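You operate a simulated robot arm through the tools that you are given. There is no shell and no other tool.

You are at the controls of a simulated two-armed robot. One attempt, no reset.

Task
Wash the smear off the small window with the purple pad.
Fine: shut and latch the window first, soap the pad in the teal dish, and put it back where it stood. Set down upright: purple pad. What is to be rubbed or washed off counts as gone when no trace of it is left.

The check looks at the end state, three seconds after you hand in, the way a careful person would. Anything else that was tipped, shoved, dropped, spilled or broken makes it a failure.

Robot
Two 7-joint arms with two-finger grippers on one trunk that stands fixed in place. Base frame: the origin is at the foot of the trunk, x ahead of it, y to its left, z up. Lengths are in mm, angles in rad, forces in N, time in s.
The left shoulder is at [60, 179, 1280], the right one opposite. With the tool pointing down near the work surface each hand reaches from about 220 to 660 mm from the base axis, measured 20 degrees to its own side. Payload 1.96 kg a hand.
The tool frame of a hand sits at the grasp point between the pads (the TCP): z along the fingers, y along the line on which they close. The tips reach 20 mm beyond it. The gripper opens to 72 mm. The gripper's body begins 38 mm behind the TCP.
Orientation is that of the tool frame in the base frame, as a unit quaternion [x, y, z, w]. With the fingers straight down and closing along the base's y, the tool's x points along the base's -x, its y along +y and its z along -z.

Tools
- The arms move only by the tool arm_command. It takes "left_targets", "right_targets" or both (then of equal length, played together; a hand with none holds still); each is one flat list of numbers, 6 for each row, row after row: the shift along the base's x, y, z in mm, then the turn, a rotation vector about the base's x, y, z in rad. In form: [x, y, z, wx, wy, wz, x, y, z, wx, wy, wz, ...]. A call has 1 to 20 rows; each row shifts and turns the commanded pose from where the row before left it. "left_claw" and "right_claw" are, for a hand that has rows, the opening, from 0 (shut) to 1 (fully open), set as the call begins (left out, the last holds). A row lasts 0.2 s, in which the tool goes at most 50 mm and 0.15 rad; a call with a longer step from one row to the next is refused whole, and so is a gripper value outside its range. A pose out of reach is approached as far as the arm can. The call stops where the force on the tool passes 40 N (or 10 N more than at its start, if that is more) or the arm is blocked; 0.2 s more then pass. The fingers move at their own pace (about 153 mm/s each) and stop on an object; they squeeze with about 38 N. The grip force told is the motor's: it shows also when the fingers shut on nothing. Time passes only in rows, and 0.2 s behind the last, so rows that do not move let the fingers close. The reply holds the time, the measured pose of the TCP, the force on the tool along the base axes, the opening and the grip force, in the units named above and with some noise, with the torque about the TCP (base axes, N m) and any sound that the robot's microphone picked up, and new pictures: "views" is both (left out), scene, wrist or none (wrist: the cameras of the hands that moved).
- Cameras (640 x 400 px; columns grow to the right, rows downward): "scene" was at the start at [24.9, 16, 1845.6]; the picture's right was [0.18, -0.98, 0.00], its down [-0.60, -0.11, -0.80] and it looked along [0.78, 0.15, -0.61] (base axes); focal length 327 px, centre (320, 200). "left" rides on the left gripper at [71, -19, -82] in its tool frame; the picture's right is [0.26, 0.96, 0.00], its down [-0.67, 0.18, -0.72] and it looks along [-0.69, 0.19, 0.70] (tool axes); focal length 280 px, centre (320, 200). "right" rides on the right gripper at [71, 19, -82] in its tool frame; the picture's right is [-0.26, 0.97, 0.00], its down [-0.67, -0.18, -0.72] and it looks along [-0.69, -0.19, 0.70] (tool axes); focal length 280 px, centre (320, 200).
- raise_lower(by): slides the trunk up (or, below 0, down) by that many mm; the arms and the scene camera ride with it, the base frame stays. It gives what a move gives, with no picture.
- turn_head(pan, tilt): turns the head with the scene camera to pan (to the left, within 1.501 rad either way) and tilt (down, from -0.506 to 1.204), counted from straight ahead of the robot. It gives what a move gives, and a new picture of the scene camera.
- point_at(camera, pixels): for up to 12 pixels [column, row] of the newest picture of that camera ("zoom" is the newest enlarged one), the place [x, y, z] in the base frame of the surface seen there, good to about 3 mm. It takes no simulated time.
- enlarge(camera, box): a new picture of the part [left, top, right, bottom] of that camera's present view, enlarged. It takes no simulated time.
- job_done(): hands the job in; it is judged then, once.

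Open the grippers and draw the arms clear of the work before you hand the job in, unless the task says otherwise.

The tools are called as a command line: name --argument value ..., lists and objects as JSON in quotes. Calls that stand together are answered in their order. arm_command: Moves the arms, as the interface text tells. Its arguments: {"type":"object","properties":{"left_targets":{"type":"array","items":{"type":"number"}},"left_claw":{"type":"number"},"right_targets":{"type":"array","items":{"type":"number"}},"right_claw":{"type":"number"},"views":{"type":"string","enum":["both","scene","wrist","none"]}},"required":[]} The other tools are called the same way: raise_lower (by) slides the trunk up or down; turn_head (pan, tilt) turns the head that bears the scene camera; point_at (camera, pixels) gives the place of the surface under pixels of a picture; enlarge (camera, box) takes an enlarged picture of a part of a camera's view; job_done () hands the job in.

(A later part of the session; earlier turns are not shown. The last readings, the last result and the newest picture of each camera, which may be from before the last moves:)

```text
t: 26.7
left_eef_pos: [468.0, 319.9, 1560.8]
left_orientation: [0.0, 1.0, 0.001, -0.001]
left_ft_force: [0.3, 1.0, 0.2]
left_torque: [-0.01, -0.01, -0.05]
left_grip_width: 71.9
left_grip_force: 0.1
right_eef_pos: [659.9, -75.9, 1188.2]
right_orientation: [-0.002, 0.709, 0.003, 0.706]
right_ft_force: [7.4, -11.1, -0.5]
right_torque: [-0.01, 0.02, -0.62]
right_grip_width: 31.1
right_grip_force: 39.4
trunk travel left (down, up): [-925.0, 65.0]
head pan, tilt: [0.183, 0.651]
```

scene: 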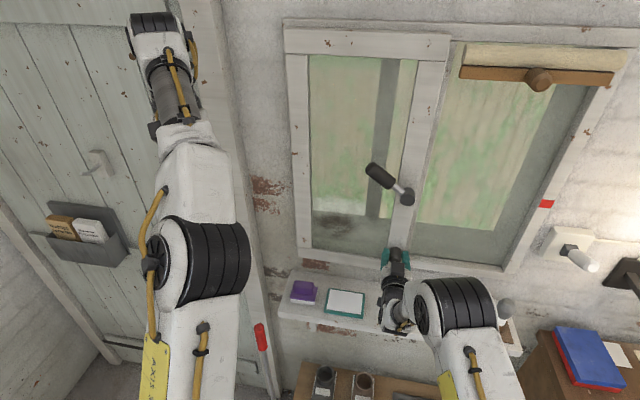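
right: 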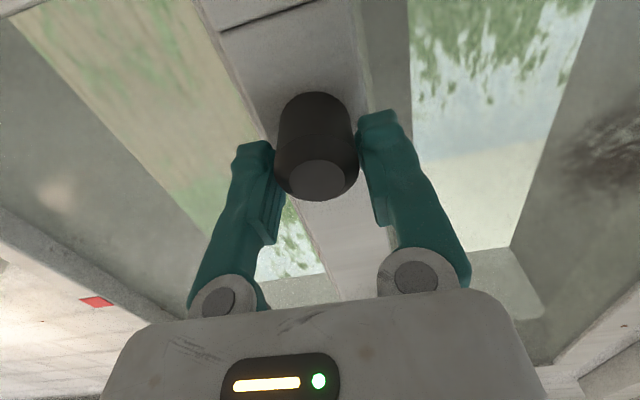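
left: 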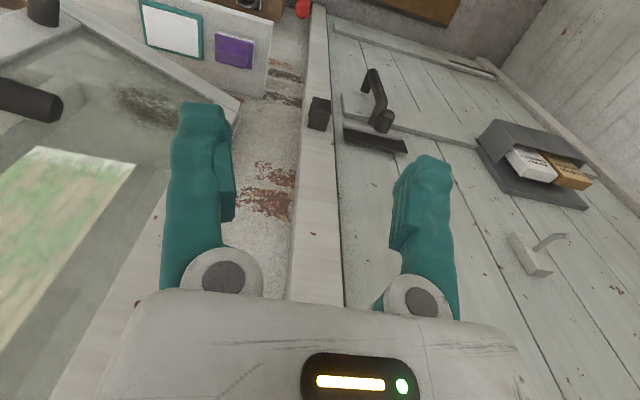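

The hand moved back 9 mm at only ~7 N; I'll check whether the sash came along.

point_at --camera "scene" --pixels '[[300, 150], [420, 130], [428, 90], [425, 100], [415, 150], [340, 40], [435, 50], [408, 194]]'

enlarge --camera "scene" --box '[370, 20, 470, 110]'

```text
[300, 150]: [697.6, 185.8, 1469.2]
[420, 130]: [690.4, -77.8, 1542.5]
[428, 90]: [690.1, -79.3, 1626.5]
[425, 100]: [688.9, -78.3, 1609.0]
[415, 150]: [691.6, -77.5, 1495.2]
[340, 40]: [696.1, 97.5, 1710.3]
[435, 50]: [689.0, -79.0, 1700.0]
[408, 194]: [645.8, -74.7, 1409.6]
```

```text
4.44 times, centred on (420, 65) of scene
```

zoom: 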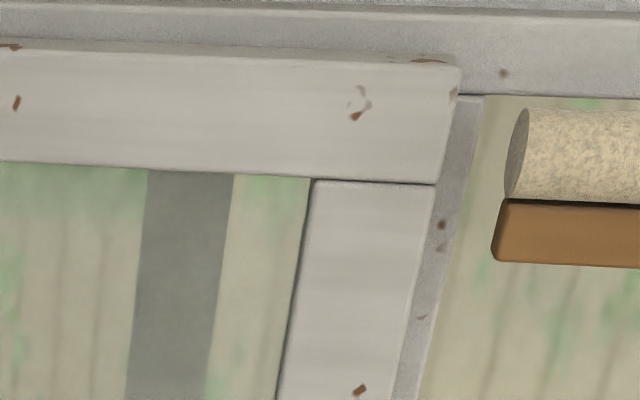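

The sash came out ~8 mm, so handle-up is the unlatched position. I'll push it shut again by the knob, then release.

arm_command --right_targets '[3, 0, 0, 0, 0, 0, 3, 0, 0, 0, 0, 0, 3, 0, 0, 0, 0, 0, 2, 0, 0, 0, 0, 0, 2, 0, 0, 0, 0, 0, 0, 0, 0, 0, 0, 0]' --right_claw 0

point_at --camera "scene" --pixels '[[300, 150], [420, 130], [428, 90], [425, 100], [415, 150], [340, 40], [435, 50], [408, 194]]'

```text
t: 28.1
left_eef_pos: [462.2, 318.9, 1563.5]
left_orientation: [0.0, 1.0, 0.001, 0.002]
left_ft_force: [-0.3, 0.0, 0.0]
left_torque: [-0.01, 0.03, -0.02]
left_grip_width: 71.9
left_grip_force: 0.0
right_eef_pos: [668.6, -76.9, 1188.8]
right_orientation: [-0.002, 0.709, 0.003, 0.706]
right_ft_force: [-17.9, -14.7, -6.9]
right_torque: [-0.09, 0.48, -0.27]
right_grip_width: 30.5
right_grip_force: 39.7
trunk travel left (down, up): [-925.0, 65.0]
head pan, tilt: [0.183, 0.651]
```

scene: 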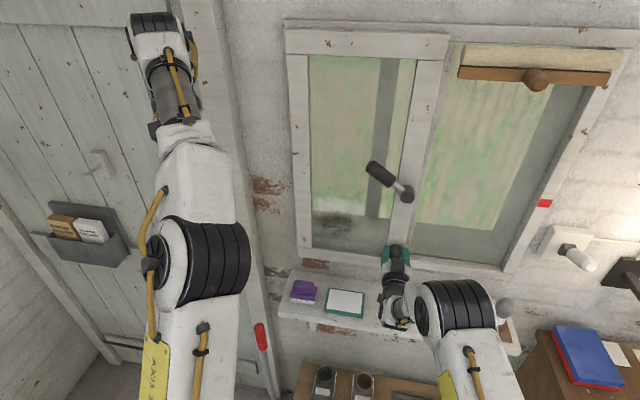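
right: 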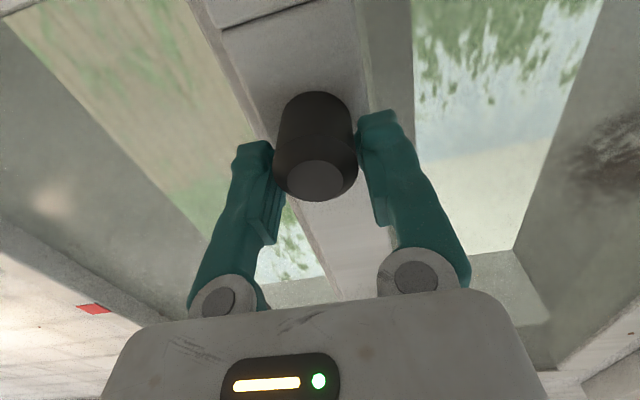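

```text
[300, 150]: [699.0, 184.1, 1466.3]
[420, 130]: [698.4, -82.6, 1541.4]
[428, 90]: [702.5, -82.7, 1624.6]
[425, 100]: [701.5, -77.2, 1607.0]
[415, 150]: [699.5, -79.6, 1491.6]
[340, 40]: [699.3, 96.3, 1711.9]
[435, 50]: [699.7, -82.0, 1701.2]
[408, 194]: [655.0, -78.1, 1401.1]
```

The sash is seated again at x≈700. I'll release the knob, draw back, and go up above the raised lever.

arm_command --right_targets '[0, 0, 0, 0, 0, 0, 0, 0, 0, 0, 0, 0, -15, 0, 0, 0, 0, 0, -30, 0, 0, 0, 0, 0, -30, 0, 0, 0, 0, 0]' --right_claw 1 --views "none"

arm_command --right_targets '[0, 8.5, 38, 0, 0, 0, 0, 8.5, 38, 0, 0, 0, 0, 8.5, 38, 0, 0, 0, 0, 8.5, 38, 0, 0, 0, 0, 8.5, 38, 0, 0, 0, 0, 8.5, 38, 0, 0, 0, 0, 8.5, 38, 0, 0, 0, 0, 8.5, 38, 0, 0, 0, 20, 0, 0, 0, 0, 0, 20, 0, 0, 0, 0, 0, 20, 0, 0, 0, 0, 0]' --right_claw 0

```text
t: 29.3
left_eef_pos: [463.2, 321.4, 1563.1]
left_orientation: [-0.001, 1.0, 0.001, 0.002]
left_ft_force: [0.3, -0.3, 0.4]
left_torque: [-0.01, 0.0, 0.02]
left_grip_width: 72.0
left_grip_force: 0.0
right_eef_pos: [594.0, -73.8, 1189.1]
right_orientation: [-0.002, 0.709, 0.002, 0.705]
right_ft_force: [-0.5, 0.3, 0.5]
right_torque: [-0.01, 0.0, 0.01]
right_grip_width: 72.3
right_grip_force: 0.0
trunk travel left (down, up): [-925.0, 65.0]
head pan, tilt: [0.183, 0.651]
```

```text
t: 31.7
left_eef_pos: [465.2, 321.4, 1561.8]
left_orientation: [0.0, 1.0, 0.0, 0.001]
left_ft_force: [0.3, -0.5, 0.0]
left_torque: [0.0, -0.01, 0.0]
left_grip_width: 71.9
left_grip_force: 0.2
right_eef_pos: [657.9, -5.5, 1491.1]
right_orientation: [-0.002, 0.709, 0.002, 0.705]
right_ft_force: [0.4, 0.0, 0.4]
right_torque: [-0.01, 0.0, 0.0]
right_grip_width: 0.2
right_grip_force: 29.2
trunk travel left (down, up): [-925.0, 65.0]
head pan, tilt: [0.183, 0.651]
```

scene: 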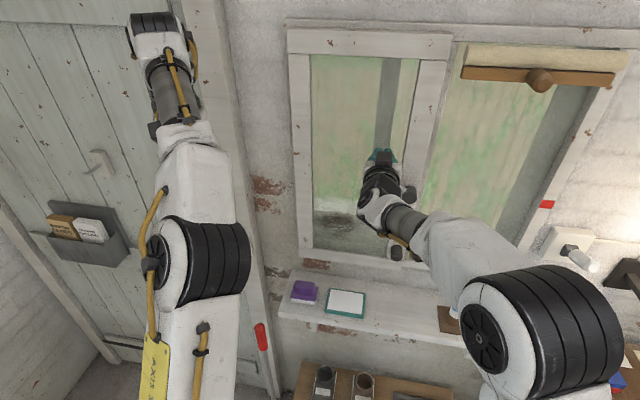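
right: 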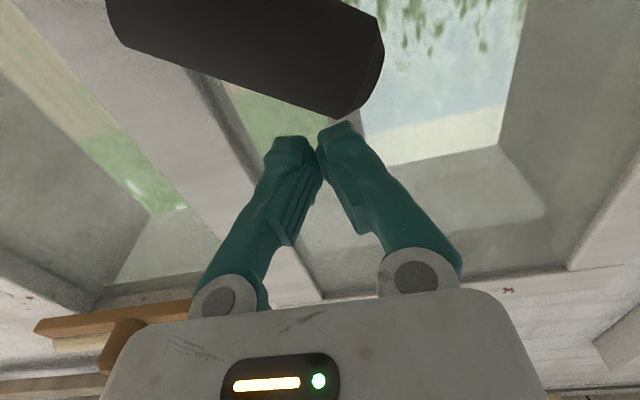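

The fingers are over the raised lever. I'll push it down along its arc.

arm_command --right_targets '[0, 0, -11, 0, 0, 0, 0, 1, -10, 0, 0, 0, 0, 3, -9, 0, 0, 0, 0, 4, -9, 0, 0, 0, 0, 5, -8.5, 0, 0, 0, 0, 5, -8.5, 0, 0, 0, 0, 3.5, -9, 0, 0, 0, 0, 3, -9, 0, 0, 0, 0, 1.5, -9, 0, 0, 0, 0, 1, -6, 0, 0, 0, 0, 0, -4, 0, 0, 0, 0, 0, -4, 0, 0, 0]' --right_claw 0

```text
t: 34.3
left_eef_pos: [464.9, 322.6, 1562.5]
left_orientation: [0.0, 1.0, 0.001, 0.001]
left_ft_force: [0.2, -0.2, 0.0]
left_torque: [0.0, 0.0, -0.01]
left_grip_width: 71.8
left_grip_force: 0.0
right_eef_pos: [656.5, 22.7, 1397.0]
right_orientation: [-0.001, 0.707, 0.001, 0.707]
right_ft_force: [2.2, 0.5, 8.1]
right_torque: [-0.06, -0.14, -0.05]
right_grip_width: 0.2
right_grip_force: 29.7
trunk travel left (down, up): [-925.0, 65.0]
head pan, tilt: [0.183, 0.651]
```

scene: 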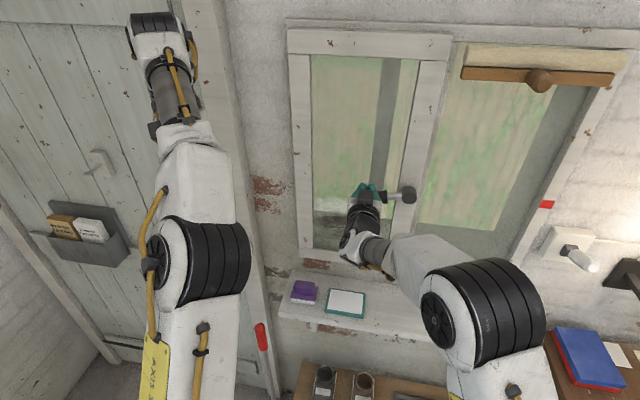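
right: 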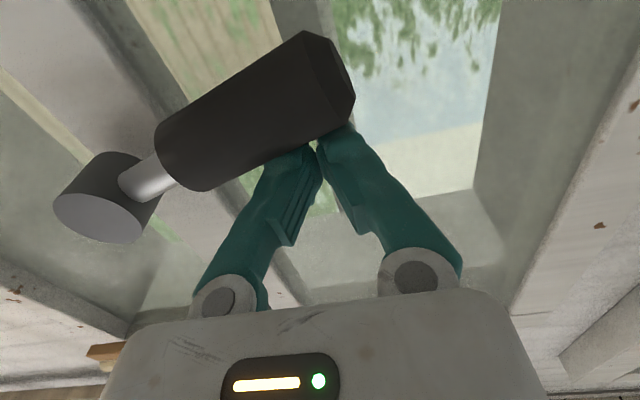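

The lever is back near its lower position (8 N). I'll press a few more mm to bring it firmly to its stop.

arm_command --right_targets '[0, 0, -2, 0, 0, 0, 0, 0, -2, 0, 0, 0, 0, 0, -2, 0, 0, 0, 0, 0, -2, 0, 0, 0]' --right_claw 0 --views "wrist"

```text
t: 35.3
left_eef_pos: [462.7, 321.8, 1561.6]
left_orientation: [0.0, 1.0, 0.0, 0.001]
left_ft_force: [0.8, -0.1, 0.5]
left_torque: [0.04, 0.01, 0.02]
left_grip_width: 71.9
left_grip_force: 0.0
right_eef_pos: [656.4, 22.7, 1397.2]
right_orientation: [-0.002, 0.701, 0.003, 0.713]
right_ft_force: [-0.8, 0.7, 17.3]
right_torque: [-0.18, -0.09, 0.22]
right_grip_width: 0.1
right_grip_force: 29.2
trunk travel left (down, up): [-925.0, 65.0]
head pan, tilt: [0.183, 0.651]
stopped in row 4 (right hand): the force on the tool passed its limit at 41 N (the readings are from after the stop); the commanded pose is now the measured one
```

right: 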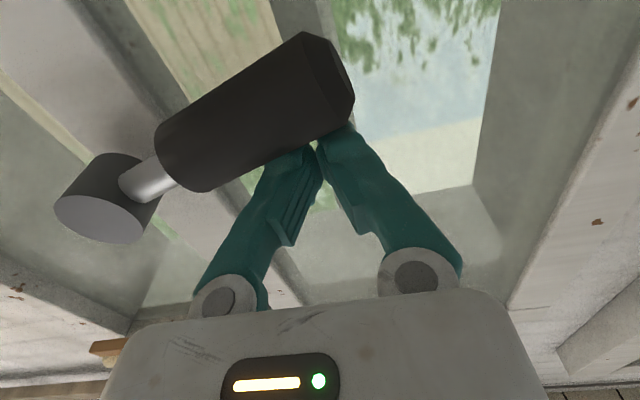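

The lever is firmly at its lower stop. Now I'll go back to the knob for a pull test.

arm_command --right_targets '[0, 0, 12, 0, 0, 0, 0, 0, 12, 0, 0, 0, -30, 0, 0, 0, 0, 0, -35, 0, 0, 0, 0, 0, 0, -14, -33.5, 0, 0, 0, 0, -14, -33.5, 0, 0, 0, 0, -14, -33.5, 0, 0, 0, 0, -14, -33.5, 0, 0, 0, 0, -14, -33.5, 0, 0, 0, 0, -14, -33.5, 0, 0, 0, 0, -13.5, -32, 0, 0, 0]' --right_claw 0

arm_command --right_targets '[0, 0, 0, 0, 0, 0, 20, 0, 0, 0, 0, 0, 20, 0, 0, 0, 0, 0, 20, 0, 0, 0, 0, 0, 17, 0, 0, 0, 0, 0]' --right_claw 1

```text
t: 37.7
left_eef_pos: [466.5, 320.3, 1561.8]
left_orientation: [0.0, 1.0, 0.001, 0.0]
left_ft_force: [-0.3, 0.6, 0.2]
left_torque: [0.0, 0.02, 0.0]
left_grip_width: 72.0
left_grip_force: 0.0
right_eef_pos: [595.7, -72.5, 1183.2]
right_orientation: [0.0, 0.705, 0.001, 0.709]
right_ft_force: [0.7, -0.2, 0.2]
right_torque: [-0.02, -0.01, -0.01]
right_grip_width: 0.0
right_grip_force: 29.2
trunk travel left (down, up): [-925.0, 65.0]
head pan, tilt: [0.183, 0.651]
```

scene: 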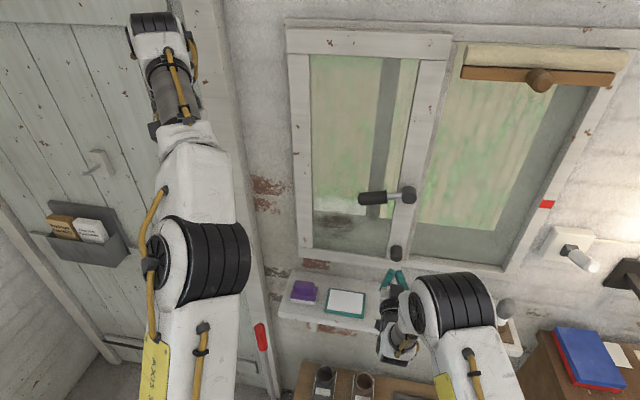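
right: 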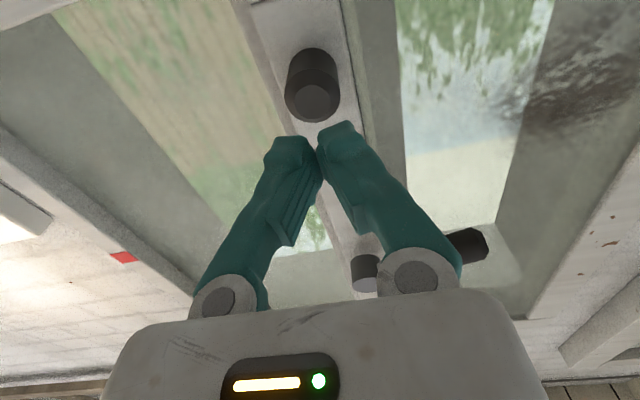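

```text
t: 38.9
left_eef_pos: [466.4, 322.0, 1561.7]
left_orientation: [0.0, 1.0, 0.001, 0.0]
left_ft_force: [-0.5, 0.1, 0.2]
left_torque: [0.0, 0.02, 0.03]
left_grip_width: 72.1
left_grip_force: 0.2
right_eef_pos: [671.0, -73.8, 1180.8]
right_orientation: [-0.001, 0.705, 0.001, 0.709]
right_ft_force: [-0.1, -0.3, 0.3]
right_torque: [0.03, 0.03, 0.03]
right_grip_width: 71.8
right_grip_force: 0.1
trunk travel left (down, up): [-925.0, 65.0]
head pan, tilt: [0.183, 0.651]
```

scene: 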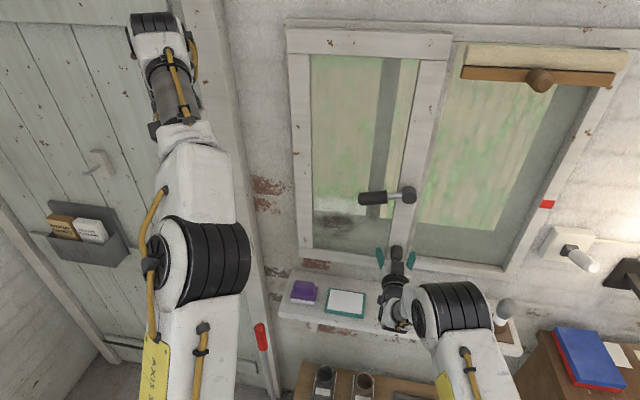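
right: 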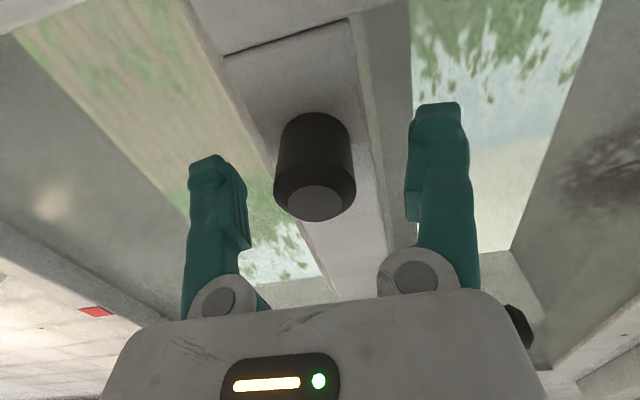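

The fingers straddle the knob; I'll align by (−2, +6) mm, grip, and pull gently.

arm_command --right_targets '[0, -2, 6, 0, 0, 0]' --right_claw 1 --views "none"

arm_command --right_targets '[0, 0, 0, 0, 0, 0, 0, 0, 0, 0, 0, 0, 0, 0, 0, 0, 0, 0]' --right_claw 0 --views "none"

arm_command --right_targets '[-2, 0, 0, 0, 0, 0, -2, 0, 0, 0, 0, 0, -2, 0, 0, 0, 0, 0]' --right_claw 0 --views "both"

point_at --camera "scene" --pixels '[[300, 150], [420, 130], [428, 90], [425, 100], [415, 150], [340, 40], [435, 50], [408, 194]]'

```text
t: 39.3
left_eef_pos: [465.7, 322.7, 1562.1]
left_orientation: [0.0, 1.0, 0.0, 0.001]
left_ft_force: [-0.2, -0.6, -0.7]
left_torque: [-0.01, 0.01, -0.02]
left_grip_width: 72.0
left_grip_force: 0.1
right_eef_pos: [668.3, -75.2, 1187.0]
right_orientation: [-0.001, 0.704, 0.002, 0.71]
right_ft_force: [0.8, 0.1, -0.5]
right_torque: [0.02, -0.02, -0.02]
right_grip_width: 72.0
right_grip_force: 0.0
trunk travel left (down, up): [-925.0, 65.0]
head pan, tilt: [0.183, 0.651]
```

```text
t: 40.1
left_eef_pos: [464.7, 321.5, 1561.4]
left_orientation: [0.001, 1.0, 0.001, 0.0]
left_ft_force: [-0.5, 0.4, -0.5]
left_torque: [0.0, -0.03, 0.02]
left_grip_width: 71.8
left_grip_force: 0.1
right_eef_pos: [670.0, -76.1, 1188.6]
right_orientation: [0.0, 0.705, 0.0, 0.709]
right_ft_force: [1.2, -2.7, -0.5]
right_torque: [-0.01, 0.1, -0.19]
right_grip_width: 30.7
right_grip_force: 40.0
trunk travel left (down, up): [-925.0, 65.0]
head pan, tilt: [0.183, 0.651]
```

```text
t: 40.9
left_eef_pos: [465.8, 322.3, 1560.5]
left_orientation: [0.0, 1.0, 0.0, 0.0]
left_ft_force: [0.3, 0.0, 0.1]
left_torque: [-0.03, 0.0, -0.02]
left_grip_width: 72.1
left_grip_force: 0.1
right_eef_pos: [663.8, -75.1, 1188.5]
right_orientation: [0.0, 0.705, 0.001, 0.709]
right_ft_force: [2.9, 1.0, -6.0]
right_torque: [0.03, 0.12, -0.27]
right_grip_width: 31.0
right_grip_force: 39.8
trunk travel left (down, up): [-925.0, 65.0]
head pan, tilt: [0.183, 0.651]
```

scene: 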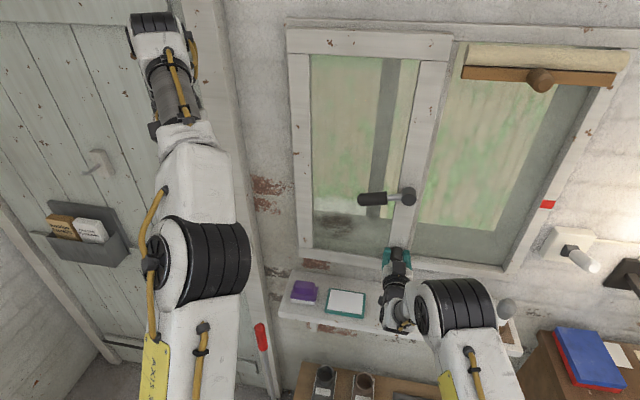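
right: 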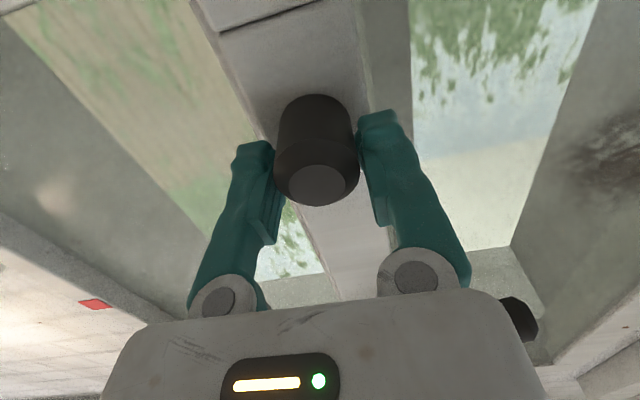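

```text
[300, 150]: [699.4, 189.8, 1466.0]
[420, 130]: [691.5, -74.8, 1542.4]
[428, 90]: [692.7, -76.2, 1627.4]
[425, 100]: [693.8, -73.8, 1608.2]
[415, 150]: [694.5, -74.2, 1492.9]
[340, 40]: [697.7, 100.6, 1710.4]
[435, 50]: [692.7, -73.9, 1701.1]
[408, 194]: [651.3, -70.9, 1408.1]
```

With the lever down the sash still moved ~6 mm at just 3 N. I'll pull a bit farther to tell free play from being unlatched.

arm_command --right_targets '[-3, 0, 0, 0, 0, 0, -3, 0, 0, 0, 0, 0, -3, 0, 0, 0, 0, 0, -3, 0, 0, 0, 0, 0]' --right_claw 0 --views "scene"

point_at --camera "scene" --pixels '[[300, 150], [420, 130], [428, 90], [425, 100], [415, 150], [340, 40], [435, 50], [408, 194]]'

enlarge --camera "scene" --box '[380, 120, 480, 210]'

```text
t: 41.9
left_eef_pos: [467.4, 325.6, 1561.2]
left_orientation: [0.0, 1.0, 0.0, 0.0]
left_ft_force: [0.0, 0.4, 0.5]
left_torque: [0.0, -0.02, -0.01]
left_grip_width: 71.9
left_grip_force: 0.0
right_eef_pos: [651.6, -72.9, 1187.3]
right_orientation: [-0.001, 0.706, 0.002, 0.709]
right_ft_force: [4.5, 7.5, -4.5]
right_torque: [0.08, 0.07, -0.34]
right_grip_width: 30.4
right_grip_force: 40.5
trunk travel left (down, up): [-925.0, 65.0]
head pan, tilt: [0.183, 0.651]
```

scene: 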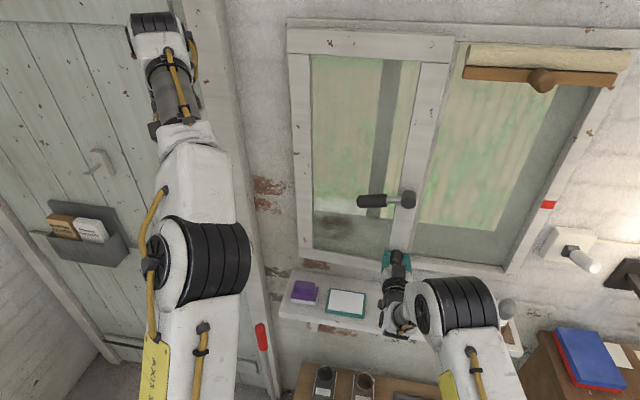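

```text
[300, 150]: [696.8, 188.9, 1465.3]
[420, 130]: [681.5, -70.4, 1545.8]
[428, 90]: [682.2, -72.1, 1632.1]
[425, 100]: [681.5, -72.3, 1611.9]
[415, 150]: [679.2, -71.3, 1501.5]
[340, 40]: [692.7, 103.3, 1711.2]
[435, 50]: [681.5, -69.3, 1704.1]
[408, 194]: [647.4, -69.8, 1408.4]
```

```text
4.44 times, centred on (430, 165) of scene
```

zoom: 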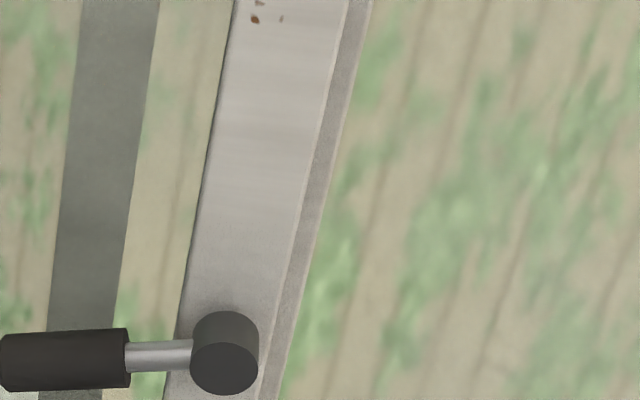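

The sash swings freely, so it isn't latched in this state either. To learn the lever's real range, I'll open the sash a little more by the knob so nothing of the frame can interfere with it.

arm_command --right_targets '[-5, 0.5, 0, 0, 0, -0.018, -5, 0.5, 0, 0, 0, -0.018, -5, 0.5, 0, 0, 0, -0.018, -5, 0.5, 0, 0, 0, -0.018, -5, 0.5, 0, 0, 0, -0.018, -5, 0.5, 0, 0, 0, -0.018]' --right_claw 0 --views "scene"

enlarge --camera "scene" --box '[330, 140, 490, 290]'

```text
t: 43.3
left_eef_pos: [470.5, 331.3, 1558.6]
left_orientation: [0.0, 1.0, -0.004, -0.001]
left_ft_force: [-0.1, 0.5, 0.2]
left_torque: [-0.01, 0.01, -0.01]
left_grip_width: 72.2
left_grip_force: 0.1
right_eef_pos: [625.4, -64.4, 1190.0]
right_orientation: [0.034, 0.704, -0.038, 0.708]
right_ft_force: [12.5, 32.6, -3.6]
right_torque: [0.35, 0.34, 0.39]
right_grip_width: 30.3
right_grip_force: 40.2
trunk travel left (down, up): [-925.0, 65.0]
head pan, tilt: [0.183, 0.651]
```

scene: 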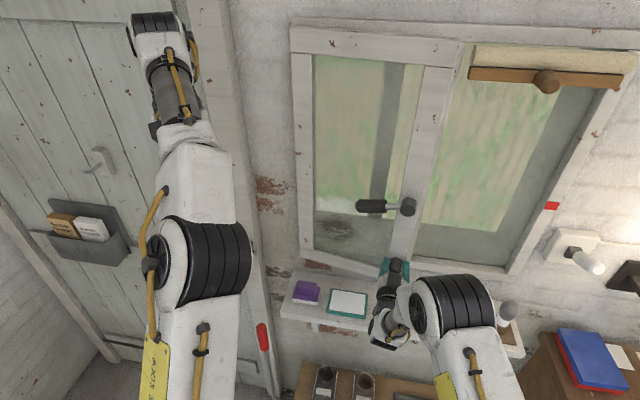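

```text
2.67 times, centred on (410, 215) of scene
```

zoom: 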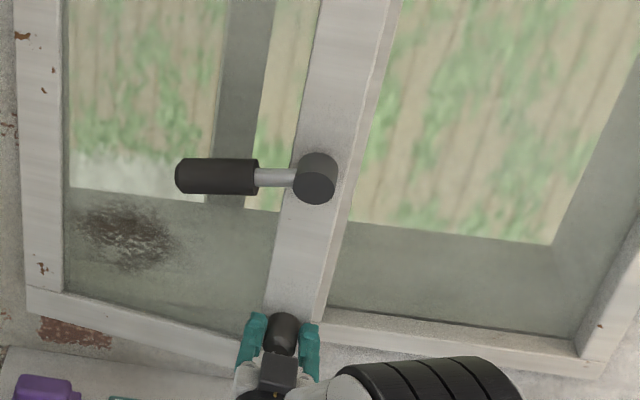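

There's a 33 N side load from the arc mismatch; I'll release the knob now and back off, squaring the hand again.

arm_command --right_targets '[0, 0, 0, 0, 0, 0, 0, 0, 0, 0, 0, 0, -15, 0, 0, 0, 0, 0, -25, 0, 0, 0, 0, 0.055, -30, 0, 0, 0, 0, 0.055]' --right_claw 1 --views "scene"

point_at --camera "scene" --pixels '[[302, 150], [425, 130], [433, 90], [360, 204], [372, 205], [390, 205], [407, 203], [408, 208], [412, 200], [420, 150]]'

```text
t: 44.5
left_eef_pos: [464.5, 323.7, 1561.5]
left_orientation: [0.0, 1.0, 0.0, 0.0]
left_ft_force: [-0.3, 0.7, -0.7]
left_torque: [-0.01, 0.01, -0.01]
left_grip_width: 72.1
left_grip_force: 0.1
right_eef_pos: [551.2, -73.5, 1192.5]
right_orientation: [-0.003, 0.705, 0.003, 0.71]
right_ft_force: [0.0, 0.2, 1.0]
right_torque: [0.01, 0.01, -0.02]
right_grip_width: 72.1
right_grip_force: 0.0
trunk travel left (down, up): [-925.0, 65.0]
head pan, tilt: [0.183, 0.651]
```

scene: 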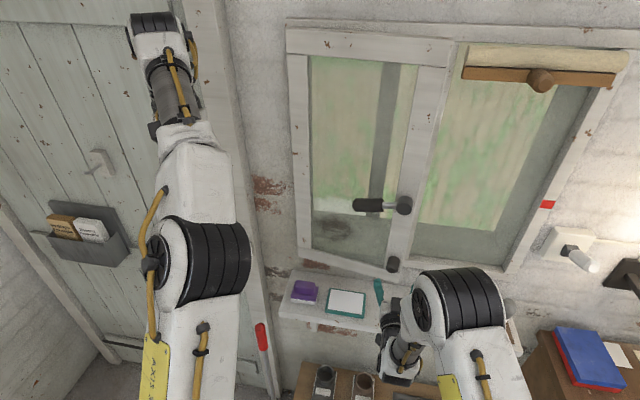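

```text
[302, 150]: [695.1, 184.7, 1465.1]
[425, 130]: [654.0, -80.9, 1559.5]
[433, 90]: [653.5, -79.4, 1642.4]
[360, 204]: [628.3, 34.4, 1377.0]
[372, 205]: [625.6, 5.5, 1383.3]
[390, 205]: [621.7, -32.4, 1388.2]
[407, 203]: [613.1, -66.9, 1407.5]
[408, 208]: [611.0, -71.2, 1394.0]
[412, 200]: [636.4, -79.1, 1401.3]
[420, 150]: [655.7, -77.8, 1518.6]
```

The sash is open ~45 mm. I'll bring closed fingers under the lever again (now at x≈635) to raise it and see how far it goes.

arm_command --right_targets '[2, 16, 27.5, 0, 0, 0, 2, 16, 27.5, 0, 0, 0, 2, 16, 27.5, 0, 0, 0, 2, 16, 27.5, 0, 0, 0, 2, 16, 27.5, 0, 0, 0, 18, 0, 0, 0, 0, 0, 18, 0, 0, 0, 0, 0, 18, 0, 0, 0, 0, 0, 18, 0, 0, 0, 0, 0]' --right_claw 0

arm_command --right_targets '[0, 0, 10, 0, 0, 0, 0, 0, 10, 0, 0, 0, 0, 1, 8, 0, 0, 0, 0, 1, 8, 0, 0, 0, 0, 1, 8, 0, 0, 0, 0, 0, 8, 0, 0, 0, 0, -1, 8, 0, 0, 0, 0, -1, 8, 0, 0, 0, 0, -2, 8, 0, 0, 0, 0, -2, 8, 0, 0, 0, 0, -3, 8, 0, 0, 0, 0, -4, 8, 0, 0, 0, 0, -5, 8, 0, 0, 0]' --right_claw 0

```text
t: 46.5
left_eef_pos: [465.9, 321.1, 1561.6]
left_orientation: [0.0, 1.0, 0.0, 0.0]
left_ft_force: [0.6, 0.2, -0.4]
left_torque: [-0.03, 0.03, 0.02]
left_grip_width: 72.0
left_grip_force: 0.0
right_eef_pos: [636.7, 6.5, 1326.0]
right_orientation: [-0.001, 0.705, 0.002, 0.709]
right_ft_force: [-0.2, 0.5, 0.3]
right_torque: [0.02, 0.0, 0.0]
right_grip_width: 0.0
right_grip_force: 29.3
trunk travel left (down, up): [-925.0, 65.0]
head pan, tilt: [0.183, 0.651]
```

scene: 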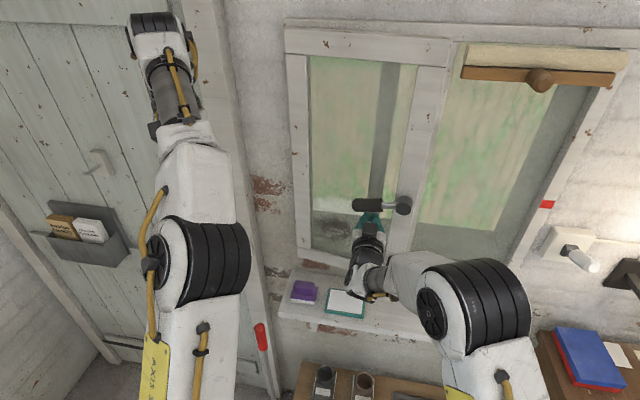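
right: 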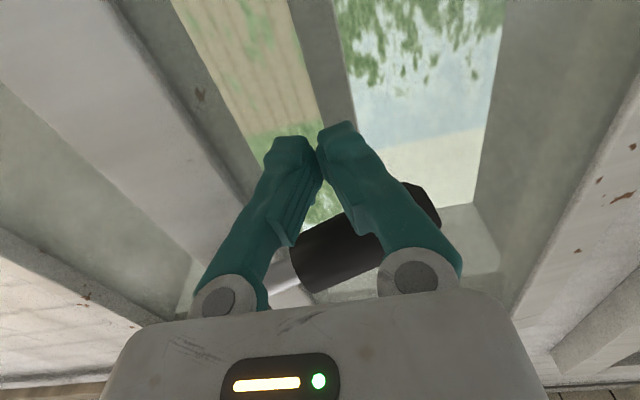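

```text
t: 48.8
left_eef_pos: [469.0, 323.6, 1559.6]
left_orientation: [0.0, 1.0, -0.001, -0.001]
left_ft_force: [-0.3, -0.2, 0.1]
left_torque: [0.03, -0.02, 0.01]
left_grip_width: 72.0
left_grip_force: 0.0
right_eef_pos: [635.3, 5.9, 1403.9]
right_orientation: [-0.005, 0.713, 0.005, 0.701]
right_ft_force: [4.8, 8.3, -14.9]
right_torque: [0.26, -0.04, -0.01]
right_grip_width: 0.1
right_grip_force: 30.2
trunk travel left (down, up): [-925.0, 65.0]
head pan, tilt: [0.183, 0.651]
stopped in row 11 (right hand): the force on the tool passed its limit at 44 N (the readings are from after the stop); the commanded pose is now the measured one
```

scene: 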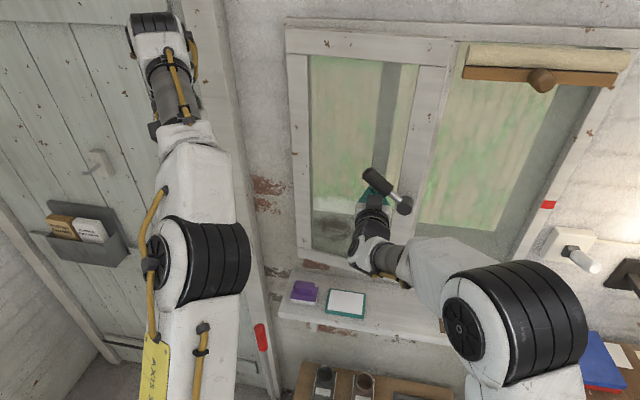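
right: 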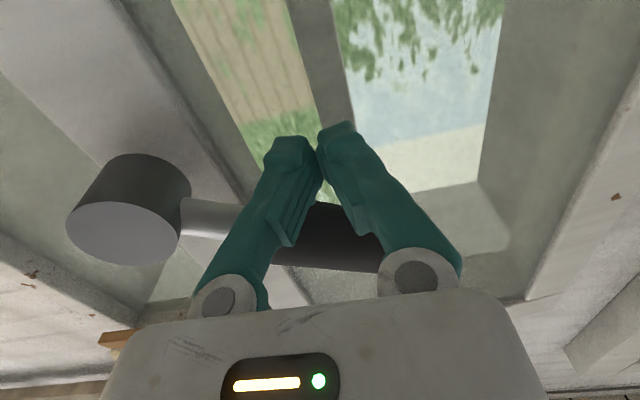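

The lever stops at the same ~35° up even with the sash open, so these are its own stops (about −10° to +35°). With the lever up now, I'll push the sash shut harder near the handle and listen for a click.

arm_command --right_targets '[0, 0, -15, 0, 0, 0, 0, 0, -25, 0, 0, 0, 0, 0, -25, 0, 0, 0, -30, 0, 0, 0, 0, 0, -30, 0, 0, 0, 0, 0, 0, -20, -10, 0, 0, 0, 0, -20, -10, 0, 0, 0, 0, -20, -10, 0, 0, 0, 0, -16, 0, 0, 0, 0, 20, 0, 0, 0, 0, 0, 20, 0, 0, 0, 0, 0]' --right_claw 0 --views "scene"

arm_command --right_targets '[10, 0, 0, 0, 0, 0, 10, 0, 0, 0, 0, 0, 10, -1, 0, 0, 0, 0, 10, -1, 0, 0, 0, 0, 10, 0, 0, 0, 0, 0, 10, 0, 0, 0, 0, 0, 4, 0, 0, 0, 0, 0, 4, 0, 0, 0, 0, 0, 4, 0, 0, 0, 0, 0, 4, 0, 0, 0, 0, 0, 4, 0, 0, 0, 0, 0, 3, 0, 0, 0, 0, 0, 3, 0, 0, 0, 0, 0, 3, 0, 0, 0, 0, 0]' --right_claw 0 --views "scene"

```text
t: 51.2
left_eef_pos: [464.9, 322.7, 1562.2]
left_orientation: [0.0, 1.0, 0.0, 0.0]
left_ft_force: [-0.5, 0.6, 0.2]
left_torque: [-0.02, -0.01, 0.0]
left_grip_width: 71.9
left_grip_force: 0.0
right_eef_pos: [612.1, -74.2, 1312.0]
right_orientation: [-0.002, 0.711, 0.002, 0.703]
right_ft_force: [0.0, 0.3, 0.1]
right_torque: [0.0, -0.02, -0.02]
right_grip_width: 0.2
right_grip_force: 30.1
trunk travel left (down, up): [-925.0, 65.0]
head pan, tilt: [0.183, 0.651]
```

scene: 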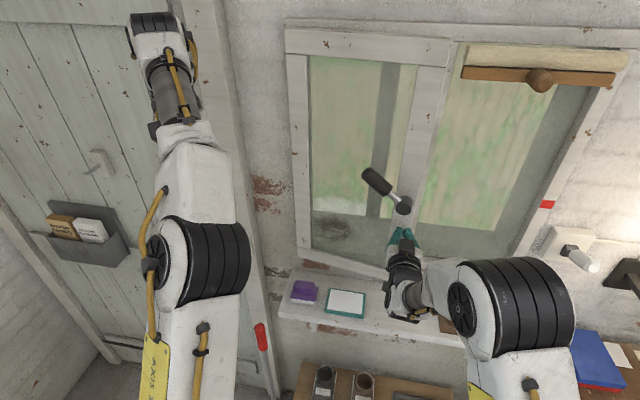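

```text
t: 54.0
left_eef_pos: [455.9, 320.6, 1565.6]
left_orientation: [0.0, 1.0, 0.001, 0.003]
left_ft_force: [0.5, 0.2, 0.1]
left_torque: [0.01, -0.03, -0.01]
left_grip_width: 72.0
left_grip_force: 0.1
right_eef_pos: [688.3, -76.0, 1312.5]
right_orientation: [-0.004, 0.713, 0.004, 0.701]
right_ft_force: [-27.2, -1.7, 3.2]
right_torque: [-0.24, -0.14, -0.09]
right_grip_width: 5.8
right_grip_force: 29.5
trunk travel left (down, up): [-925.0, 65.0]
head pan, tilt: [0.183, 0.651]
stopped in row 14 (right hand): the force on the tool passed its limit at 44 N (the readings are from after the stop); the commanded pose is now the measured one
```

scene: 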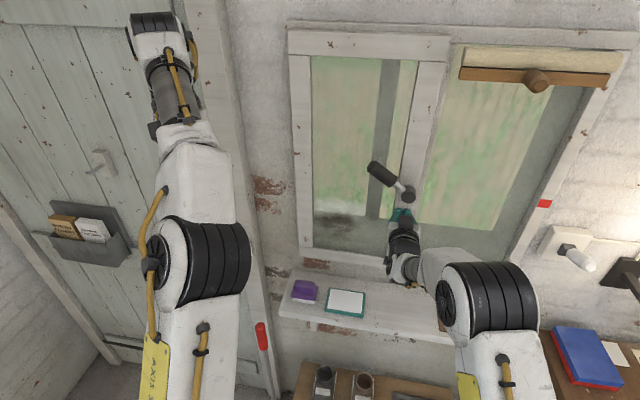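

No click, but the sash is seated with the lever up at its stop. My first pull in this state was only 8 mm at 7 N, which may have been mere play, so I'll repeat it farther: back off, go to the knob and grip.

arm_command --right_targets '[-20, 0, 0, 0, 0, 0, -40, 0, 0, 0, 0, 0, -40, 0, 0, 0, 0, 0, 0, 0, -40, 0, 0, 0, 0, 0, -40, 0, 0, 0, 0, 0, -44, 0, 0, 0]' --right_claw 0 --views "none"

arm_command --right_targets '[0, 0, 0, 0, 0, 0, 20, 0, 0, 0, 0, 0, 20, 0, 0, 0, 0, 0, 20, 0, 0, 0, 0, 0, 20, 0, 0, 0, 0, 0]' --right_claw 1 --views "both"

```text
t: 55.4
left_eef_pos: [464.6, 321.8, 1562.3]
left_orientation: [0.001, 1.0, 0.0, 0.001]
left_ft_force: [0.0, 0.9, 0.2]
left_torque: [0.0, 0.0, -0.02]
left_grip_width: 72.1
left_grip_force: 0.1
right_eef_pos: [591.8, -73.6, 1182.2]
right_orientation: [-0.003, 0.715, 0.003, 0.699]
right_ft_force: [0.3, -0.2, 0.0]
right_torque: [0.0, 0.01, 0.01]
right_grip_width: 0.1
right_grip_force: 30.2
trunk travel left (down, up): [-925.0, 65.0]
head pan, tilt: [0.183, 0.651]
```

```text
t: 56.6
left_eef_pos: [466.9, 323.8, 1561.5]
left_orientation: [0.0, 1.0, 0.001, 0.0]
left_ft_force: [-0.1, -0.4, -0.7]
left_torque: [-0.04, -0.01, 0.0]
left_grip_width: 72.2
left_grip_force: 0.0
right_eef_pos: [676.8, -74.1, 1181.1]
right_orientation: [-0.004, 0.715, 0.003, 0.699]
right_ft_force: [-0.2, -0.5, -0.8]
right_torque: [-0.03, -0.02, -0.03]
right_grip_width: 71.9
right_grip_force: 0.0
trunk travel left (down, up): [-925.0, 65.0]
head pan, tilt: [0.183, 0.651]
```

scene: 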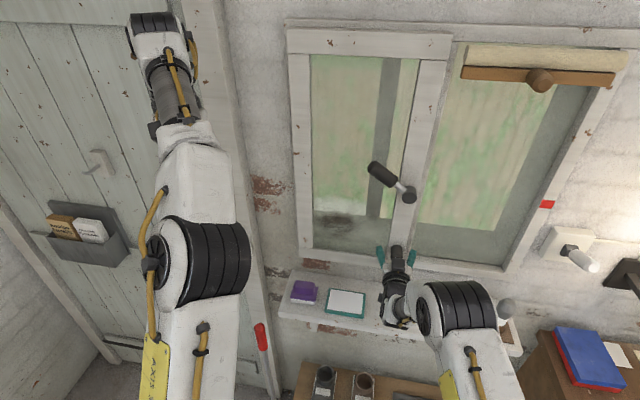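
right: 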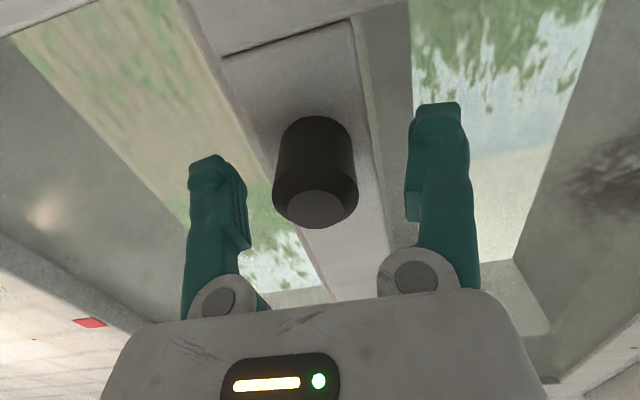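

I'll align (−6, −2, +6), grip the knob, and pull up to 20 mm in 2 mm steps.

arm_command --right_targets '[-6, -2, 6, 0, 0, 0]' --right_claw 1 --views "none"

arm_command --right_targets '[0, 0, 0, 0, 0, 0, 0, 0, 0, 0, 0, 0, 0, 0, 0, 0, 0, 0]' --right_claw 0 --views "none"

arm_command --right_targets '[-2, 0.3, 0, 0, 0, 0, -2, 0.3, 0, 0, 0, 0, -2, 0.3, 0, 0, 0, 0, -2, 0.3, 0, 0, 0, 0, -2, 0.3, 0, 0, 0, 0, -2, 0.3, 0, 0, 0, 0, -2, 0.3, 0, 0, 0, 0, -2, 0.3, 0, 0, 0, 0]' --right_claw 0 --views "scene"

point_at --camera "scene" --pixels '[[300, 150], [420, 130], [428, 90], [425, 100], [415, 150], [340, 40], [435, 50], [408, 194]]'

```text
t: 57.0
left_eef_pos: [463.4, 321.6, 1562.5]
left_orientation: [0.0, 1.0, 0.0, 0.001]
left_ft_force: [0.2, -0.3, 0.2]
left_torque: [0.04, -0.01, 0.01]
left_grip_width: 72.1
left_grip_force: 0.1
right_eef_pos: [669.6, -77.8, 1189.7]
right_orientation: [-0.004, 0.714, 0.003, 0.7]
right_ft_force: [0.4, -0.5, 0.0]
right_torque: [0.01, -0.02, -0.01]
right_grip_width: 72.1
right_grip_force: 0.0
trunk travel left (down, up): [-925.0, 65.0]
head pan, tilt: [0.183, 0.651]
```

```text
t: 57.8
left_eef_pos: [466.7, 322.5, 1562.3]
left_orientation: [0.0, 1.0, 0.0, 0.0]
left_ft_force: [-0.1, -0.2, 1.1]
left_torque: [0.04, 0.03, -0.02]
left_grip_width: 72.0
left_grip_force: 0.1
right_eef_pos: [670.1, -77.1, 1189.1]
right_orientation: [-0.004, 0.715, 0.004, 0.7]
right_ft_force: [1.0, 2.8, 0.2]
right_torque: [0.02, 0.16, 0.07]
right_grip_width: 30.5
right_grip_force: 39.7
trunk travel left (down, up): [-925.0, 65.0]
head pan, tilt: [0.183, 0.651]
```

```text
t: 59.6
left_eef_pos: [467.9, 323.0, 1562.1]
left_orientation: [0.0, 1.0, 0.0, -0.001]
left_ft_force: [0.7, 0.1, -0.5]
left_torque: [0.03, -0.01, -0.01]
left_grip_width: 71.9
left_grip_force: 0.1
right_eef_pos: [656.9, -74.5, 1188.9]
right_orientation: [-0.004, 0.715, 0.004, 0.699]
right_ft_force: [13.1, 1.5, 5.5]
right_torque: [0.1, -0.01, -0.49]
right_grip_width: 30.3
right_grip_force: 39.8
trunk travel left (down, up): [-925.0, 65.0]
head pan, tilt: [0.183, 0.651]
```

scene: 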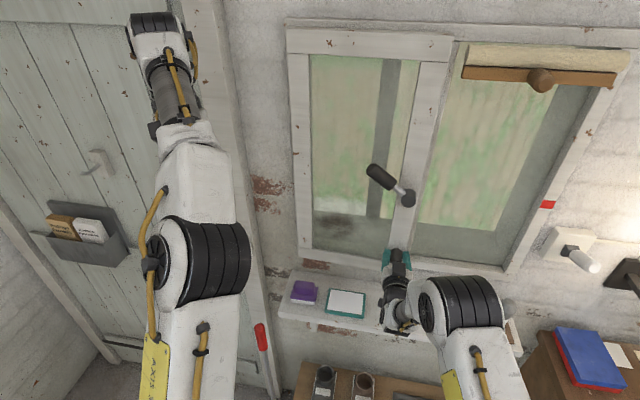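

```text
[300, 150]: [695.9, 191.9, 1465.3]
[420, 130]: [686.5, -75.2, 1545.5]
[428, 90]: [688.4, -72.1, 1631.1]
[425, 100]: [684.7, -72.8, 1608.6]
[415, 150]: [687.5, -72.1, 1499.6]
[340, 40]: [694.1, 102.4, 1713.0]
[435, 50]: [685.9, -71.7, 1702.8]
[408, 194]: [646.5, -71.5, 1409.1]
```

Here 16 mm of command gave 13 mm and 13 N, stiffer than with the lever down. I'll pull on to see whether it holds.

arm_command --right_targets '[-2, 0.3, 0, 0, 0, 0, -2, 0.3, 0, 0, 0, 0, -2, 0.3, 0, 0, 0, 0, -2, 0.3, 0, 0, 0, 0]' --right_claw 0 --views "scene"

point_at --camera "scene" --pixels '[[300, 150], [420, 130], [428, 90], [425, 100], [415, 150], [340, 40], [435, 50], [408, 194]]'

```text
t: 60.6
left_eef_pos: [463.1, 324.4, 1562.4]
left_orientation: [0.001, 1.0, 0.0, 0.002]
left_ft_force: [0.1, -0.9, -0.3]
left_torque: [-0.01, -0.01, -0.03]
left_grip_width: 71.7
left_grip_force: 0.1
right_eef_pos: [644.5, -71.5, 1190.5]
right_orientation: [-0.004, 0.715, 0.003, 0.699]
right_ft_force: [4.7, 4.2, 13.1]
right_torque: [0.19, 0.34, -0.79]
right_grip_width: 30.4
right_grip_force: 39.9
trunk travel left (down, up): [-925.0, 65.0]
head pan, tilt: [0.183, 0.651]
```

scene: 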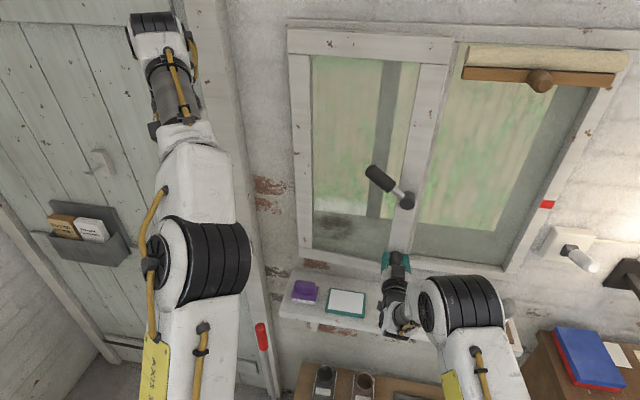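

```text
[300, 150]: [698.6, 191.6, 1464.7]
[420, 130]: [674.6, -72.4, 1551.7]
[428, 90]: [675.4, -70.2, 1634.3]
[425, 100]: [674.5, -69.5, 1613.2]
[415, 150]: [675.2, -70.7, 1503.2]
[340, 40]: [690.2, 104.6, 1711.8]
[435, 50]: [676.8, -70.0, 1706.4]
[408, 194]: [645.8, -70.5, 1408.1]
```

It keeps opening, so lever-up doesn't hold it either. Before trying more, I'll look closely at the surroundings for other latch parts: the free edge of the sash, the red marks at (548,204) and (261,337), and the wall fitting at (575,255).

enlarge --camera "scene" --box '[390, 180, 450, 220]'

enlarge --camera "scene" --box '[520, 180, 640, 280]'

enlarge --camera "scene" --box '[230, 260, 330, 360]'

point_at --camera "scene" --pixels '[[547, 204], [261, 337], [585, 260], [570, 250], [557, 240], [303, 287], [346, 302]]'

```text
10.00 times, centred on (420, 200) of scene
```

zoom: 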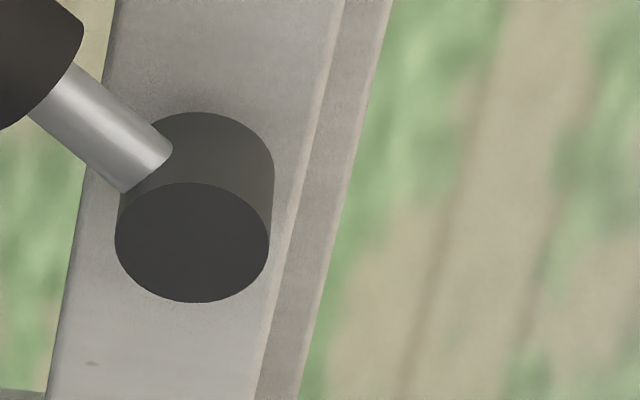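

```text
4.00 times, centred on (580, 230) of scene
```

zoom: 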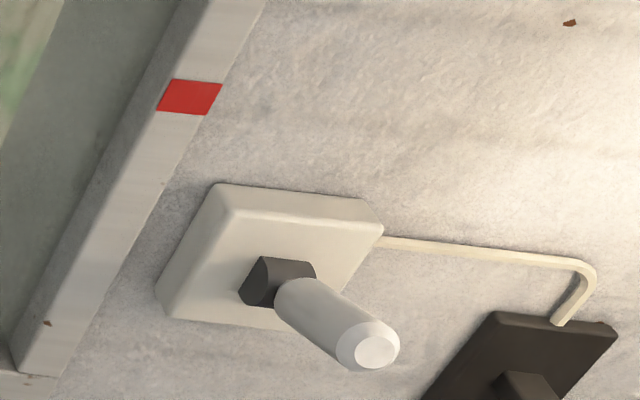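

```text
4.00 times, centred on (280, 310) of scene
```

zoom: 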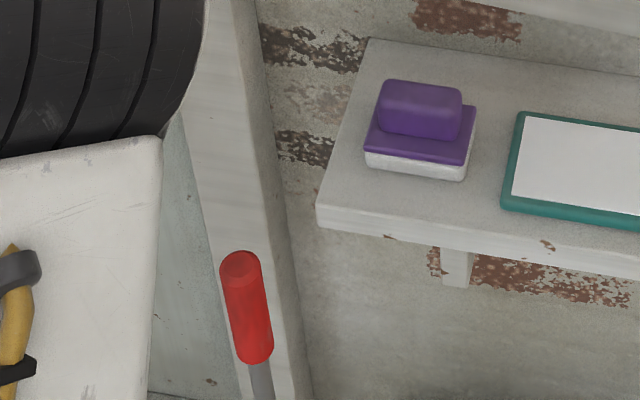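

```text
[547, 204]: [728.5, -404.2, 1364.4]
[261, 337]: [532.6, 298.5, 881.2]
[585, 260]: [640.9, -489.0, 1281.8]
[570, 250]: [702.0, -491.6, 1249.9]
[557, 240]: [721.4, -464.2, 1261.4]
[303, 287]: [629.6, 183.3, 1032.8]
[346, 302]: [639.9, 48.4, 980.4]
```

The wall fitting is an electric switch with conduit and the red handle belongs elsewhere, so only the lever and knob concern the sash. I'll measure the stile's side face and mullion to see how thick the sash is and whether it truly seats.

enlarge --camera "scene" --box '[400, 60, 470, 110]'

point_at --camera "zoom" --pixels '[[250, 200], [300, 200], [320, 200], [330, 200], [340, 200], [350, 200], [360, 200], [375, 200], [390, 200], [400, 200], [280, 60], [420, 200]]'

```text
8.00 times, centred on (435, 85) of scene
```

zoom: 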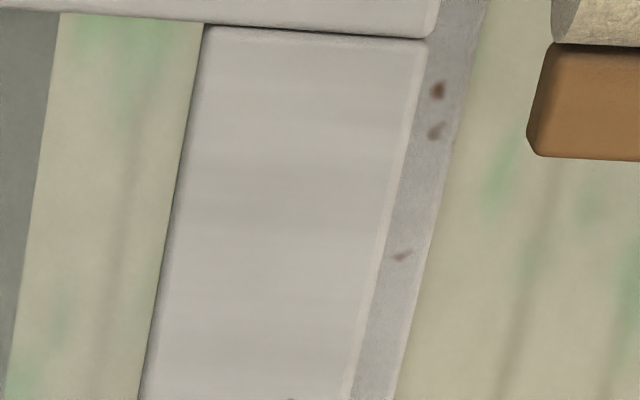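

```text
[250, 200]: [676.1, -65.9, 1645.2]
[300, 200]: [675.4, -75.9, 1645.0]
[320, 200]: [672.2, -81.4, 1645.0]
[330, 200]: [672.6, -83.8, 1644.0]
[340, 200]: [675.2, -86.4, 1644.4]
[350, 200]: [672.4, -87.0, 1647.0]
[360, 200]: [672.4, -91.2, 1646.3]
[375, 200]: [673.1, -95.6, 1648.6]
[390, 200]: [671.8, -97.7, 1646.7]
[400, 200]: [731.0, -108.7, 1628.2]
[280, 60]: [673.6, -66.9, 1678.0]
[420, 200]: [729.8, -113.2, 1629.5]
```

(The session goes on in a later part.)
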